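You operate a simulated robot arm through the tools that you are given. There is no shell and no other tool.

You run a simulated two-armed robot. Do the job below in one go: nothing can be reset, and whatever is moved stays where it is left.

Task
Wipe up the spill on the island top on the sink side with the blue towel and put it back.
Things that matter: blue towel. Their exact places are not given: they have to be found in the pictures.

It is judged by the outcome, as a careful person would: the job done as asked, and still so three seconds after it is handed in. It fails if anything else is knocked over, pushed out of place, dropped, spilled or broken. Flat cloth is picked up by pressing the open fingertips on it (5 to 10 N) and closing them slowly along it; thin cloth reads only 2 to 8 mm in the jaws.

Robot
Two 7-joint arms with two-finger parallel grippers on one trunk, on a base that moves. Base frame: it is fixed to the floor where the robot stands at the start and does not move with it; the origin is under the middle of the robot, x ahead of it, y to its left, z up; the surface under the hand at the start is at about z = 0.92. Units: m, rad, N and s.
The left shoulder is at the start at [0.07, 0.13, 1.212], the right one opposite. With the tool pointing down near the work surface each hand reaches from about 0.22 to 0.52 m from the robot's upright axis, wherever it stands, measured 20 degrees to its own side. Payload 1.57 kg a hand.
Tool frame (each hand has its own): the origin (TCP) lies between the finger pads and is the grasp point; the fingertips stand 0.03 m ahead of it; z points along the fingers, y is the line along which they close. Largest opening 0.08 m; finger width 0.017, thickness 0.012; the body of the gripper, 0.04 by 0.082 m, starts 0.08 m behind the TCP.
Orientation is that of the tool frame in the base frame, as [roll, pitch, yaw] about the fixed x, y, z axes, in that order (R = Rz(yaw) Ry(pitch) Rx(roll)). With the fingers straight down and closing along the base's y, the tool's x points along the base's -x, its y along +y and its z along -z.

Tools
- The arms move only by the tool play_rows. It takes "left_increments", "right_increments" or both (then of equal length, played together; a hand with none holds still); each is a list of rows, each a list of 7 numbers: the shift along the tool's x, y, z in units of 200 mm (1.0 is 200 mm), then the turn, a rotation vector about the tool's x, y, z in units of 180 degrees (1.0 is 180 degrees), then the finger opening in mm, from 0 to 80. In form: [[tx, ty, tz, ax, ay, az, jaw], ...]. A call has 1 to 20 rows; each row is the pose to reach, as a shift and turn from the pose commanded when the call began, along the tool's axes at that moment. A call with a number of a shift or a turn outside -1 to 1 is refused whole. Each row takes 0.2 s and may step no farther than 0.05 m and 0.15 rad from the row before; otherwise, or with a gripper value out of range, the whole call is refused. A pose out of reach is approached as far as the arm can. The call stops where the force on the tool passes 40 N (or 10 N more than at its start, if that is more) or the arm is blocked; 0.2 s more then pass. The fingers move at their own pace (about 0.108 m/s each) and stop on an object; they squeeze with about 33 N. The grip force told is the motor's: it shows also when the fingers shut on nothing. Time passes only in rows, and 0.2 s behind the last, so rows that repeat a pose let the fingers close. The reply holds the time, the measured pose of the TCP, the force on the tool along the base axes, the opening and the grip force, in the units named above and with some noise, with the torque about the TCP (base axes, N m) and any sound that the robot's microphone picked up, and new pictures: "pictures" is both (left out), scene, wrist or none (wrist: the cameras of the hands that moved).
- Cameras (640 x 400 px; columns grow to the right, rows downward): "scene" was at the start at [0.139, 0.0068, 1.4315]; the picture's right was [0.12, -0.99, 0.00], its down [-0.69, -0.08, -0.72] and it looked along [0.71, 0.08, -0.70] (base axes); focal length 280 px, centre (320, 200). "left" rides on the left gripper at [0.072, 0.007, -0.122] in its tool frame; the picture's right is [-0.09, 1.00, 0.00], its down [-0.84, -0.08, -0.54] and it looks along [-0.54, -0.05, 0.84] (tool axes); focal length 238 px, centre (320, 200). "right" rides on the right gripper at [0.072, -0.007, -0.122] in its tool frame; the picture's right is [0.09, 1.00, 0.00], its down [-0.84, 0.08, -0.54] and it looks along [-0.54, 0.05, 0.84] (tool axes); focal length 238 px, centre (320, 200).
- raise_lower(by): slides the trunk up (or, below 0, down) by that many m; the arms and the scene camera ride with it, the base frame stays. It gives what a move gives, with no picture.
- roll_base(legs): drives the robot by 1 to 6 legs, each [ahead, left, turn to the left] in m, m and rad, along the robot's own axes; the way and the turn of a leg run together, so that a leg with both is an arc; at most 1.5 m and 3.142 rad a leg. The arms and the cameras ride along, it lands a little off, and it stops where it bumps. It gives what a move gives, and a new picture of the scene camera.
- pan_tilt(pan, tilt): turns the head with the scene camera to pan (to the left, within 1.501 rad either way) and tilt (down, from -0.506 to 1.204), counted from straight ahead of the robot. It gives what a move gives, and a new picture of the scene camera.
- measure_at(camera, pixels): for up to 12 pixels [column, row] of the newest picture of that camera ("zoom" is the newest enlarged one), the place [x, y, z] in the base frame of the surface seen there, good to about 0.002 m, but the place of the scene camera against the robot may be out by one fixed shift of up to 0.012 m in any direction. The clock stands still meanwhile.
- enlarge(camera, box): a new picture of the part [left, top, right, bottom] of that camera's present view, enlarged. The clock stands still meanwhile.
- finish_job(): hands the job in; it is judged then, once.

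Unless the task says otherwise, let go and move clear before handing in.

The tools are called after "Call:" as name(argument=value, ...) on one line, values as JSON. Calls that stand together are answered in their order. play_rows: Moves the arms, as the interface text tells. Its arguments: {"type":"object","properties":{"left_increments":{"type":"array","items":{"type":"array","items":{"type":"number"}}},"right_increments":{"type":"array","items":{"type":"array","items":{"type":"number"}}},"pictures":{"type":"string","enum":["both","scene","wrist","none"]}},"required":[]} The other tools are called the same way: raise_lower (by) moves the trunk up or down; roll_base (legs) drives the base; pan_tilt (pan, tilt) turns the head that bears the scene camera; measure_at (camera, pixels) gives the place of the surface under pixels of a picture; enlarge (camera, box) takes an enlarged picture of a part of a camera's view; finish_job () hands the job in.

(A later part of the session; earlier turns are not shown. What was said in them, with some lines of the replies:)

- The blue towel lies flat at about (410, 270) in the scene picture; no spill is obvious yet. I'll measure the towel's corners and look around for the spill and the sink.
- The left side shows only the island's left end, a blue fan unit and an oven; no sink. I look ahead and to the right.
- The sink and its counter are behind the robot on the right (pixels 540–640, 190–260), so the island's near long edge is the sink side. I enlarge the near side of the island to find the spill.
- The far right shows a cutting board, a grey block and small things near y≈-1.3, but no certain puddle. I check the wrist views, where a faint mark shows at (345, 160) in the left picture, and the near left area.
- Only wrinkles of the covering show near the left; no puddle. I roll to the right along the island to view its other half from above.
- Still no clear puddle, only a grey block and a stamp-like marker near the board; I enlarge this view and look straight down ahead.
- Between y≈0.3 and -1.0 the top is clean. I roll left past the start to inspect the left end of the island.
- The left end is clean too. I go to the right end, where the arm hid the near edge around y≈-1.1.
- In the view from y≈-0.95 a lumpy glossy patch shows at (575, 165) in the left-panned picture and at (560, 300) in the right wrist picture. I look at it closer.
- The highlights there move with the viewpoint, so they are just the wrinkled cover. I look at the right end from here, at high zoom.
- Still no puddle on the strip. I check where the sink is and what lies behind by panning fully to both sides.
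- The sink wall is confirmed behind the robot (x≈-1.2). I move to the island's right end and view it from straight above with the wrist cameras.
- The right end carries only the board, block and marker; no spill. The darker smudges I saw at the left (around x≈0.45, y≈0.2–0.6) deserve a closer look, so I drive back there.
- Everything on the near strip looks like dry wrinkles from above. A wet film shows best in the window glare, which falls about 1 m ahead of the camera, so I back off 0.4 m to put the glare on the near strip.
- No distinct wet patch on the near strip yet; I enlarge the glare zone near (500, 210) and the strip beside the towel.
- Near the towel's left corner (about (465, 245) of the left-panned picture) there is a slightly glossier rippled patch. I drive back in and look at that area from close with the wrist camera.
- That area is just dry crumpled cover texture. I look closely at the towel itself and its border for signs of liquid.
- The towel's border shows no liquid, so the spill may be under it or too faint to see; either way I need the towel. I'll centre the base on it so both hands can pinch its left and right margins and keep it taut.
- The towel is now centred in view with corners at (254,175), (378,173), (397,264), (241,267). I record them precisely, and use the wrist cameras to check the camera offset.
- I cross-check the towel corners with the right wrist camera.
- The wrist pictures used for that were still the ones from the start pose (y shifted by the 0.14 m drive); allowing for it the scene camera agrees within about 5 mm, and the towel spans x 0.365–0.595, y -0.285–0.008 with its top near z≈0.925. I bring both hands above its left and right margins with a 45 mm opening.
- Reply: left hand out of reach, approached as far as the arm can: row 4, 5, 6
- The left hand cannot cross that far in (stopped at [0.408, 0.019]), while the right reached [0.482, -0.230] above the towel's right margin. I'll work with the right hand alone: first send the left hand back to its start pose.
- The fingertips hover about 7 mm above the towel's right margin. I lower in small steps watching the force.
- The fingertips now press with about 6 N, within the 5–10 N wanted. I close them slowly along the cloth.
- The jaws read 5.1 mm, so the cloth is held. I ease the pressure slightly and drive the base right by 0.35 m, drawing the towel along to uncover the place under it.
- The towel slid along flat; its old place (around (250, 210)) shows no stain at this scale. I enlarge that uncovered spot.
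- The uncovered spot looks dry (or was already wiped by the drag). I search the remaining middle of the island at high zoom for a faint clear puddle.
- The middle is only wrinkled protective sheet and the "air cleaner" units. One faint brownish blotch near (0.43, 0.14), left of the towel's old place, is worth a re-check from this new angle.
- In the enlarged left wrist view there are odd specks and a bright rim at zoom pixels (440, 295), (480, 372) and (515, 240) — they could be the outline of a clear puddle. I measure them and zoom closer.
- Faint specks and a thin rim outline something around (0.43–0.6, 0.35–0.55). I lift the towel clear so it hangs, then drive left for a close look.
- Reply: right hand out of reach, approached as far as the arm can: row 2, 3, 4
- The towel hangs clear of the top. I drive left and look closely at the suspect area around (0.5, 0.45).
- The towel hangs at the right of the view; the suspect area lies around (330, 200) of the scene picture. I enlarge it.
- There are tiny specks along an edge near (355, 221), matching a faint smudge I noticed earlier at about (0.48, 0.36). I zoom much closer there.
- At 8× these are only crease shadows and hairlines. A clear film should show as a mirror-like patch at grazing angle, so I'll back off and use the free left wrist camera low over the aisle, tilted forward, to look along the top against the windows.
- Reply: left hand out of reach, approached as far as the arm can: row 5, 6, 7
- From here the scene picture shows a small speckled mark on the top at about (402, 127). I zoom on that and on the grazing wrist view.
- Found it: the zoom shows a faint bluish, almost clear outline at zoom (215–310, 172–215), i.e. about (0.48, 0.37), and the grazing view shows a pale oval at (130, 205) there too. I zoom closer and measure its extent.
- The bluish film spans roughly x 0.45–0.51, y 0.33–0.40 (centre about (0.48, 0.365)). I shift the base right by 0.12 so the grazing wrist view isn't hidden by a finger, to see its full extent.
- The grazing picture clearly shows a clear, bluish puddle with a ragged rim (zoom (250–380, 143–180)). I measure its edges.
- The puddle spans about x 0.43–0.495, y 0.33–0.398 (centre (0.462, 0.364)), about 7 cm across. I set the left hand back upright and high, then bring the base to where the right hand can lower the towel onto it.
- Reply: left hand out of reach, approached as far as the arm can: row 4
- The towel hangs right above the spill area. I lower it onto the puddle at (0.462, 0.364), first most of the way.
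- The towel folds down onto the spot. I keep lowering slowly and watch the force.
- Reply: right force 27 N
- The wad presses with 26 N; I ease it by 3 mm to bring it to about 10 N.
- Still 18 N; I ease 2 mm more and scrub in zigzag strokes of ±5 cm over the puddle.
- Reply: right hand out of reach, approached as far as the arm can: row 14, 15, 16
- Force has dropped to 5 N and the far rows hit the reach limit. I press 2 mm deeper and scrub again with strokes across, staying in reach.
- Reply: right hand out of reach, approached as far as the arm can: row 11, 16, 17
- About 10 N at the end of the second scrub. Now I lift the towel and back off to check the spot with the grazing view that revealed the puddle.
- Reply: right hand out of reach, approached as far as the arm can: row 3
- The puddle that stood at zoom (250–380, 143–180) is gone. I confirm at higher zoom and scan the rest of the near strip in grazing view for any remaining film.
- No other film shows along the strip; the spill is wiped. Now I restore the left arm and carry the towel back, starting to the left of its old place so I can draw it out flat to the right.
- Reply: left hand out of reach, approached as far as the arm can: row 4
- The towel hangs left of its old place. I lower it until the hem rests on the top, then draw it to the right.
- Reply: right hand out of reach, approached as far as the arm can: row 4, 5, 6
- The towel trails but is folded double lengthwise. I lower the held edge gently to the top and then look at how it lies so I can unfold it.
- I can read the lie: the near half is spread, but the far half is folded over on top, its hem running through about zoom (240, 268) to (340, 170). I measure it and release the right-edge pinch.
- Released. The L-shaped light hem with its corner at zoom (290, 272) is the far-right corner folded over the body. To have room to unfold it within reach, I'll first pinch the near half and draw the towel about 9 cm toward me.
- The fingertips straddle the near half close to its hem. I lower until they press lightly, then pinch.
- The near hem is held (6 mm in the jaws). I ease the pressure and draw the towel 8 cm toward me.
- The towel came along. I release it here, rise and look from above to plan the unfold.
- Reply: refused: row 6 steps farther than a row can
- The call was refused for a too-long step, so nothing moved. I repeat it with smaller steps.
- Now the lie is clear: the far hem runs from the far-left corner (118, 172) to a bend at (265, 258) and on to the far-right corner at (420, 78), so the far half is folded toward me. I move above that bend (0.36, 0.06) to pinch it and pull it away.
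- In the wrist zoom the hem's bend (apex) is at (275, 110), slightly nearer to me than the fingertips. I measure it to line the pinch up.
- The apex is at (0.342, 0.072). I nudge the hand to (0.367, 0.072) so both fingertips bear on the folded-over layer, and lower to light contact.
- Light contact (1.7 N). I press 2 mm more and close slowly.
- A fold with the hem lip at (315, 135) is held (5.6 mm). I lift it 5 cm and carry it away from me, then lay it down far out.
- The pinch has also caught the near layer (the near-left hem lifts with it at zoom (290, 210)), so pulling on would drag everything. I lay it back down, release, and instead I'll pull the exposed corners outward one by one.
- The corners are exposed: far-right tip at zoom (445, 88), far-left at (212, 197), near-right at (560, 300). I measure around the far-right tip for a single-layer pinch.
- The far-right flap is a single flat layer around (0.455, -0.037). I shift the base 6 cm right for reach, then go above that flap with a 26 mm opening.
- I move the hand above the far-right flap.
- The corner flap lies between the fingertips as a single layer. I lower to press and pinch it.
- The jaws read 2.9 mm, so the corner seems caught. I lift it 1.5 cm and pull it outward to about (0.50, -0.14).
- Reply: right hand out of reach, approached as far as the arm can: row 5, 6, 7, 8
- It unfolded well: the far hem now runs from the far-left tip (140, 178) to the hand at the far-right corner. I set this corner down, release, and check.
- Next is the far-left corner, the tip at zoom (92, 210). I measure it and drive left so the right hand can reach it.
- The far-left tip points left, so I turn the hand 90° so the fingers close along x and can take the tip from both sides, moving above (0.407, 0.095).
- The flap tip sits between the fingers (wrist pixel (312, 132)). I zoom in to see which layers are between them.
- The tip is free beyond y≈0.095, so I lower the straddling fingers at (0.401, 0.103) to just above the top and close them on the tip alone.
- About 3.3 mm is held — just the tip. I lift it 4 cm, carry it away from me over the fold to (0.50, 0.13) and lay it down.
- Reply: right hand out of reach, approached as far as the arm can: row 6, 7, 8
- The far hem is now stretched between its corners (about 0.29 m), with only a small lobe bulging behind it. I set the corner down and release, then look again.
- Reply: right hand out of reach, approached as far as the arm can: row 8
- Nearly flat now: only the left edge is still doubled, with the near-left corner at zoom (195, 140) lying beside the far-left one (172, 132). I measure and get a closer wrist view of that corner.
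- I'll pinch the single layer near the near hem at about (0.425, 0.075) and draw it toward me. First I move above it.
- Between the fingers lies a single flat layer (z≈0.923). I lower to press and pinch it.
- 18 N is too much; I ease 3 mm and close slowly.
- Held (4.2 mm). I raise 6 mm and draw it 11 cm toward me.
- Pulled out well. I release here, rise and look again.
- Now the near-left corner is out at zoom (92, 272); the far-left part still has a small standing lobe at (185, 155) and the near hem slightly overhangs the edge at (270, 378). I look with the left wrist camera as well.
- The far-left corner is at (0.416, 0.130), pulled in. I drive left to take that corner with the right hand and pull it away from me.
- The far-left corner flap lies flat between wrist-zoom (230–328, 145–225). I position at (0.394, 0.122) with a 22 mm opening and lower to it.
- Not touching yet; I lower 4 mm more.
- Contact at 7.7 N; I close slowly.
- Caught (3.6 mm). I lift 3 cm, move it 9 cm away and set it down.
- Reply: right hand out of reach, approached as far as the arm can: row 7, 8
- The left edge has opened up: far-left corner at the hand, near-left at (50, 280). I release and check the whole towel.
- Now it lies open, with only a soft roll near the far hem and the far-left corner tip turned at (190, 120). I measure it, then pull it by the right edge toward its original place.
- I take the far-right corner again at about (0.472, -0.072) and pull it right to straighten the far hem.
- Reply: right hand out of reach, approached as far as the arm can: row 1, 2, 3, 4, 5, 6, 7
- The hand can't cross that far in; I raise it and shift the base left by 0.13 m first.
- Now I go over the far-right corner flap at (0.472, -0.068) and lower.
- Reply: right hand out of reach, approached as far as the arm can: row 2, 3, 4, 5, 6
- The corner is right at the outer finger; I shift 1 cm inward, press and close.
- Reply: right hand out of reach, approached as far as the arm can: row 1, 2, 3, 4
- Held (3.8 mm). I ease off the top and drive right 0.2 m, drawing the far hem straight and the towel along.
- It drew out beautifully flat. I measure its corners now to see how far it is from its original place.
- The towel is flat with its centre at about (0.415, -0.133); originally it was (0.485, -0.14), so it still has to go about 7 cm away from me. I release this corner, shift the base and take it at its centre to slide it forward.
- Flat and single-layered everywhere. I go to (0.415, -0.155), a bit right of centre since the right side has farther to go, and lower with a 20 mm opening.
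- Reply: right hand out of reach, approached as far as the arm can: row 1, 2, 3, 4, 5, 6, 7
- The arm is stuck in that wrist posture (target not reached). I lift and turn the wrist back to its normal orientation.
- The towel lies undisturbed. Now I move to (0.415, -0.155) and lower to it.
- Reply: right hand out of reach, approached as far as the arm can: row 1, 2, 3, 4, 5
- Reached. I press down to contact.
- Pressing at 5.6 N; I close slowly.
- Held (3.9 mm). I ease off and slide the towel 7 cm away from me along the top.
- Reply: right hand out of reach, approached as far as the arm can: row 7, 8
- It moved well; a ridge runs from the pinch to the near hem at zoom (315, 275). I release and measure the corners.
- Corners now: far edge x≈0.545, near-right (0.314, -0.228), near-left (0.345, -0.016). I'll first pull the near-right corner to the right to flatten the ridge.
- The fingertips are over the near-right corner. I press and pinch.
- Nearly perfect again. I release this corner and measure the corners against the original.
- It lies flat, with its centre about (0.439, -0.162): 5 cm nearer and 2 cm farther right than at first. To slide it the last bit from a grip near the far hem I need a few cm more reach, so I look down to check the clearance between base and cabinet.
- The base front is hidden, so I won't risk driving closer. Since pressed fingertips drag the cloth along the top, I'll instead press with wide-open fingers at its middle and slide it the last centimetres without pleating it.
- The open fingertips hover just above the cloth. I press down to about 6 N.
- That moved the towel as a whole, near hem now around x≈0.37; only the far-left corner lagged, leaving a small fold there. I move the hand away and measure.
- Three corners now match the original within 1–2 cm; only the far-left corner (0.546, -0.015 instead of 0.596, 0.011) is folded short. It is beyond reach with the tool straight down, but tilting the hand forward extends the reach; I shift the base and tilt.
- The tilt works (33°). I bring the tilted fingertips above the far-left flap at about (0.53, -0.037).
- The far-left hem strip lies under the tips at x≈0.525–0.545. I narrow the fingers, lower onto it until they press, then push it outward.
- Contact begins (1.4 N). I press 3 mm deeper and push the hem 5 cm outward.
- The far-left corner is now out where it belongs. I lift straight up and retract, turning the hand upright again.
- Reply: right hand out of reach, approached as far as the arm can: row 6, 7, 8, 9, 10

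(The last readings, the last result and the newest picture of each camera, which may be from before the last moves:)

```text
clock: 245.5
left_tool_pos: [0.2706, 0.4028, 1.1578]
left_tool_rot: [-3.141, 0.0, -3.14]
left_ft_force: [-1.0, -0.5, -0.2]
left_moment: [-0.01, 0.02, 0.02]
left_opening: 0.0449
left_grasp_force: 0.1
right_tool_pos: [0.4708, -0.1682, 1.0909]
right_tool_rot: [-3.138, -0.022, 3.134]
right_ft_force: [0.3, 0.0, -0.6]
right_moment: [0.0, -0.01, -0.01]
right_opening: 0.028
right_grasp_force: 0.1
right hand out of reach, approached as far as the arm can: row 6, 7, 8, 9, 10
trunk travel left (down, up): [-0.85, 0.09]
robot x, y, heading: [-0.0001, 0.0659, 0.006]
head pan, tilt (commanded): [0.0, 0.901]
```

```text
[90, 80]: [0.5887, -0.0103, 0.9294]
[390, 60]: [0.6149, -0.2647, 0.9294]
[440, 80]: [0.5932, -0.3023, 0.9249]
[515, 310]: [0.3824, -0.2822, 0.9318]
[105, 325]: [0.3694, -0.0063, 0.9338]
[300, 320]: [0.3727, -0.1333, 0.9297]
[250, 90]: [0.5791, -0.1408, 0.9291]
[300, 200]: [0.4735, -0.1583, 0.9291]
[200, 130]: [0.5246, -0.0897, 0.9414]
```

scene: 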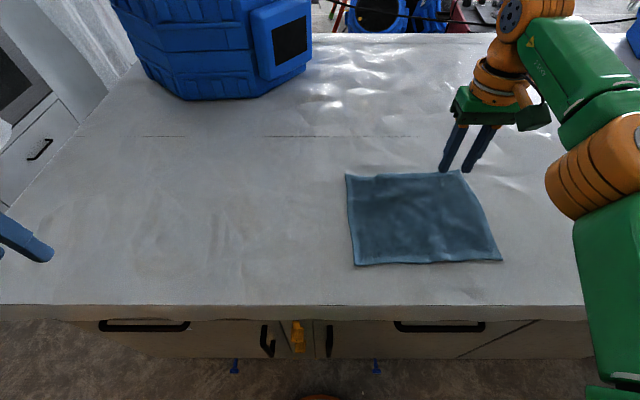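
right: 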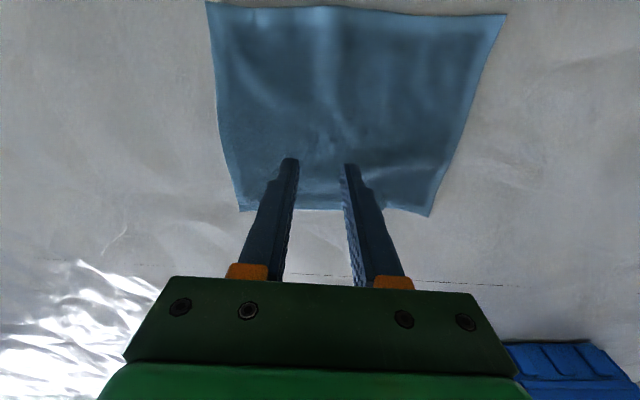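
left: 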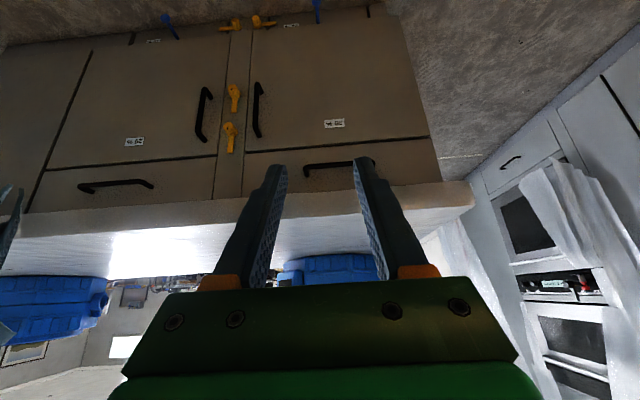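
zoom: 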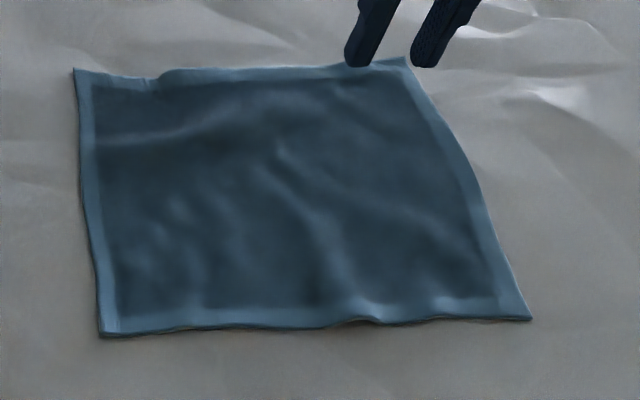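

All four corners are back within about 1 cm of where they were (e.g. far-left ≈(0.597, 0.0), near-right ≈(0.372, -0.295)). I back off clear of the island and re-check the wiped spot with the grazing view from two positions.

Call:
roll_base(legs=[[-0.415, 0, 0]])

Call:
play_rows(left_increments=[[0, 0, 0.15, 0, 0, 0, 45], [0, 0, 0.3, 0, -0.04, 0, 45], [0, 0, 0.45, 0, -0.08, 0, 45], [0, 0, 0.6, 0, -0.12, 0, 45], [0, 0, 0.6, 0, -0.16, 0, 45], [0, 0, 0.6, 0, -0.2, 0, 45], [0, 0, 0.6, 0, -0.2, 0, 45]], pictures="both")

Call:
enlarge(camera="left", box=[270, 210, 370, 270])

Call:
enlarge(camera="left", box=[300, 218, 340, 245])

Call:
roll_base(legs=[[0, 0.14, 0]])

Call:
enlarge(camera="left", box=[240, 200, 400, 270])

Call:
pan_tilt(pan=0.5, tilt=0.85)

Call:
enlarge(camera="scene", box=[340, 80, 500, 180])

```text
clock: 248.1
left_tool_pos: [-0.1466, 0.4018, 1.1567]
left_tool_rot: [-3.139, -0.002, -3.139]
left_ft_force: [0.1, -0.5, -0.3]
left_moment: [0.0, -0.02, 0.02]
left_opening: 0.045
left_grasp_force: 0.1
right_tool_pos: [0.0536, -0.1699, 1.0918]
right_tool_rot: [-3.139, -0.02, 3.135]
right_ft_force: [0.2, -0.1, -0.2]
right_moment: [-0.01, 0.02, 0.0]
right_opening: 0.0283
right_grasp_force: 0.1
trunk travel left (down, up): [-0.85, 0.09]
robot x, y, heading: [-0.4204, 0.0643, 0.0]
head pan, tilt (commanded): [0.0, 0.901]
```

scene: 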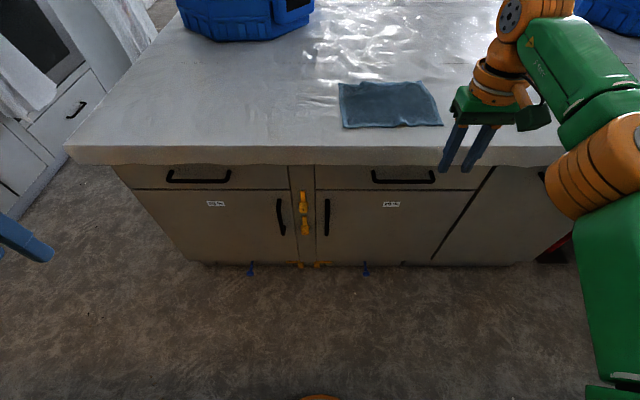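

```text
clock: 249.7
left_tool_pos: [-0.1496, 0.4018, 1.0376]
left_tool_rot: [3.141, 0.63, -3.138]
left_ft_force: [0.3, 0.2, -0.6]
left_moment: [0.01, -0.01, -0.05]
left_opening: 0.045
left_grasp_force: 0.2
left hand out of reach, approached as far as the arm can: row 2
right_tool_pos: [0.0528, -0.1698, 1.0932]
right_tool_rot: [-3.139, -0.02, 3.134]
right_ft_force: [0.4, 0.4, 0.4]
right_moment: [-0.03, 0.01, 0.0]
right_opening: 0.0279
right_grasp_force: 0.0
trunk travel left (down, up): [-0.85, 0.09]
robot x, y, heading: [-0.4234, 0.0642, 0.006]
head pan, tilt (commanded): [0.0, 0.901]
```

scene: 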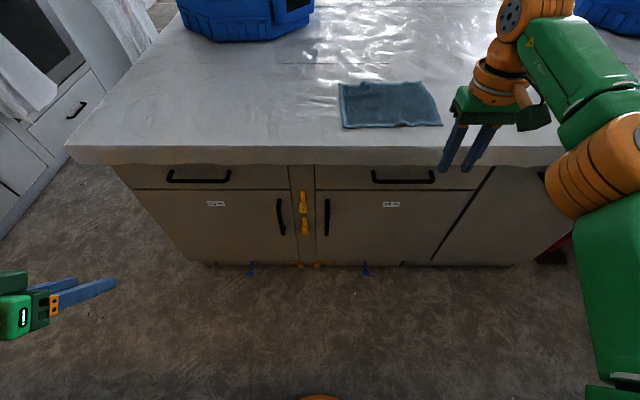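
left: 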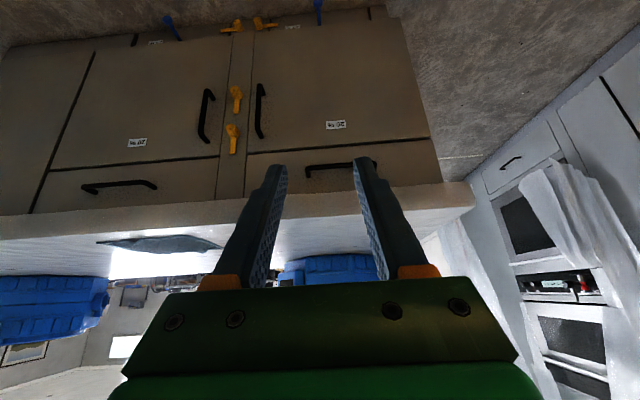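

```text
6.40 times, centred on (320, 240) of left
```

zoom: 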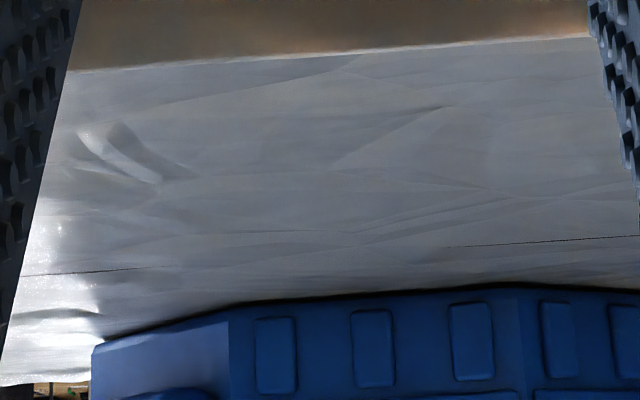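

```text
14.81 times, centred on (320, 232) of left
```

zoom: 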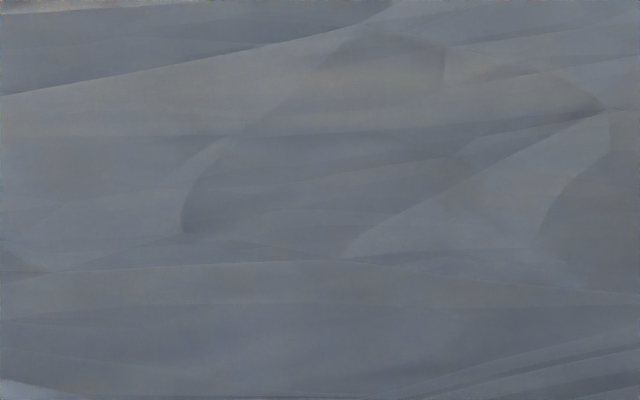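

```text
clock: 251.0
left_tool_pos: [-0.1494, 0.5376, 1.0383]
left_tool_rot: [3.14, 0.627, 3.141]
left_ft_force: [0.5, 0.4, -0.6]
left_moment: [0.01, 0.01, 0.0]
left_opening: 0.045
left_grasp_force: 0.1
right_tool_pos: [0.0516, -0.0333, 1.0918]
right_tool_rot: [3.141, -0.019, 3.136]
right_ft_force: [0.4, -1.1, -0.2]
right_moment: [0.02, 0.01, -0.01]
right_opening: 0.028
right_grasp_force: 0.0
trunk travel left (down, up): [-0.85, 0.09]
robot x, y, heading: [-0.4219, 0.2023, 0.003]
head pan, tilt (commanded): [0.0, 0.901]
```

scene: 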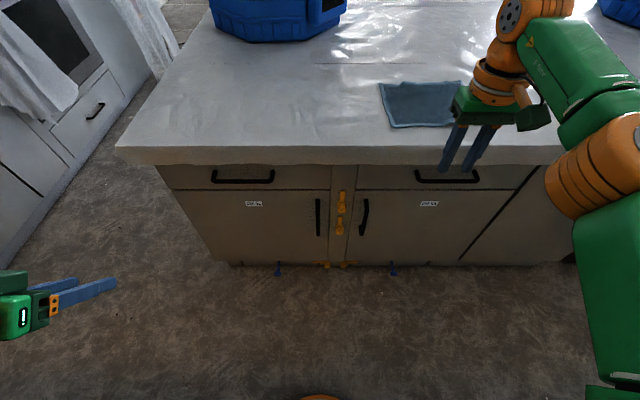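

```text
4.00 times, centred on (320, 235) of left
```

zoom: 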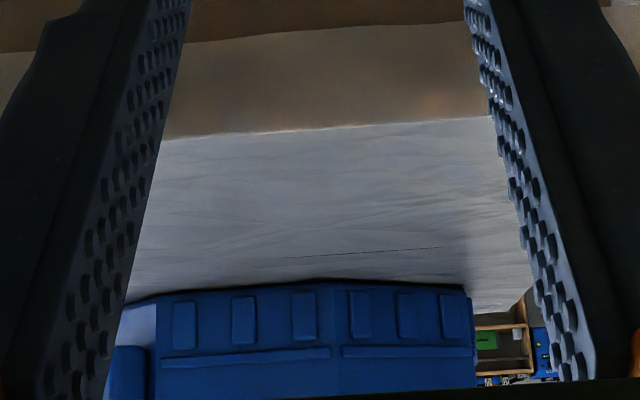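

```text
clock: 251.9
left_tool_pos: [-0.1492, 0.5398, 1.0375]
left_tool_rot: [-3.14, 0.629, -3.138]
left_ft_force: [-0.5, 0.6, 0.2]
left_moment: [0.0, -0.02, -0.01]
left_opening: 0.0447
left_grasp_force: 0.2
right_tool_pos: [0.0518, -0.0314, 1.0915]
right_tool_rot: [-3.141, -0.018, 3.132]
right_ft_force: [-0.6, 1.0, 0.0]
right_moment: [0.0, -0.01, -0.01]
right_opening: 0.0278
right_grasp_force: 0.0
trunk travel left (down, up): [-0.85, 0.09]
robot x, y, heading: [-0.4198, 0.2034, 0.001]
head pan, tilt (commanded): [0.499, 0.85]
```

scene: 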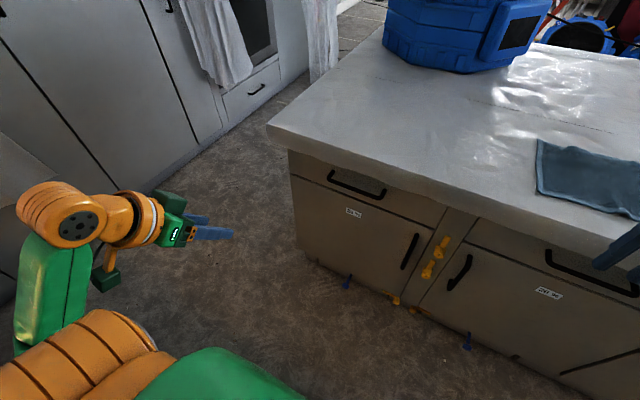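

```text
4.00 times, centred on (420, 130) of scene
```

zoom: 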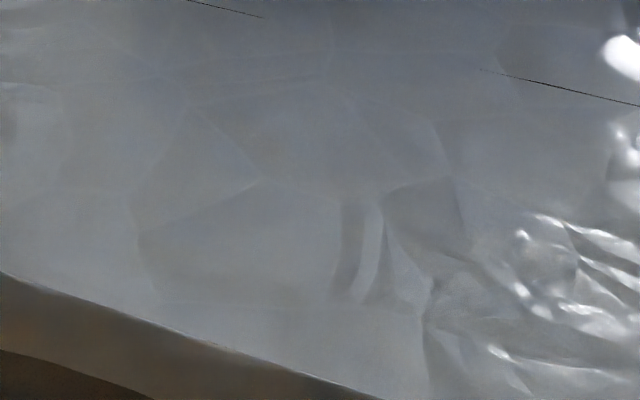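

In the same views that showed the puddle, at zoom (215–310, 172–215) and in the grazing picture, there is now only dry cover. The towel lies flat in its original place and both hands are clear, so I hand the job in.

Call:
finish_job()

```text
The job is handed in.
```

The spill is wiped up and the blue towel is back in place. I have handed the job in.

- **Spill:** It was a small clear puddle about 7 cm across, near (0.46, 0.36) on the sink side of the island. I scrubbed it with the towel twice, pressing about 5–18 N. Afterwards no trace of it showed from the angles that had revealed it.
- **Towel:** It got folded while I was using it, so I opened it out again before putting it back. Its corners ended within about 1 cm of their original places, and it lies flat apart from some light wrinkles.
- **Everything else:** I touched nothing but the towel and the island top. Both hands were empty and clear when I handed in.
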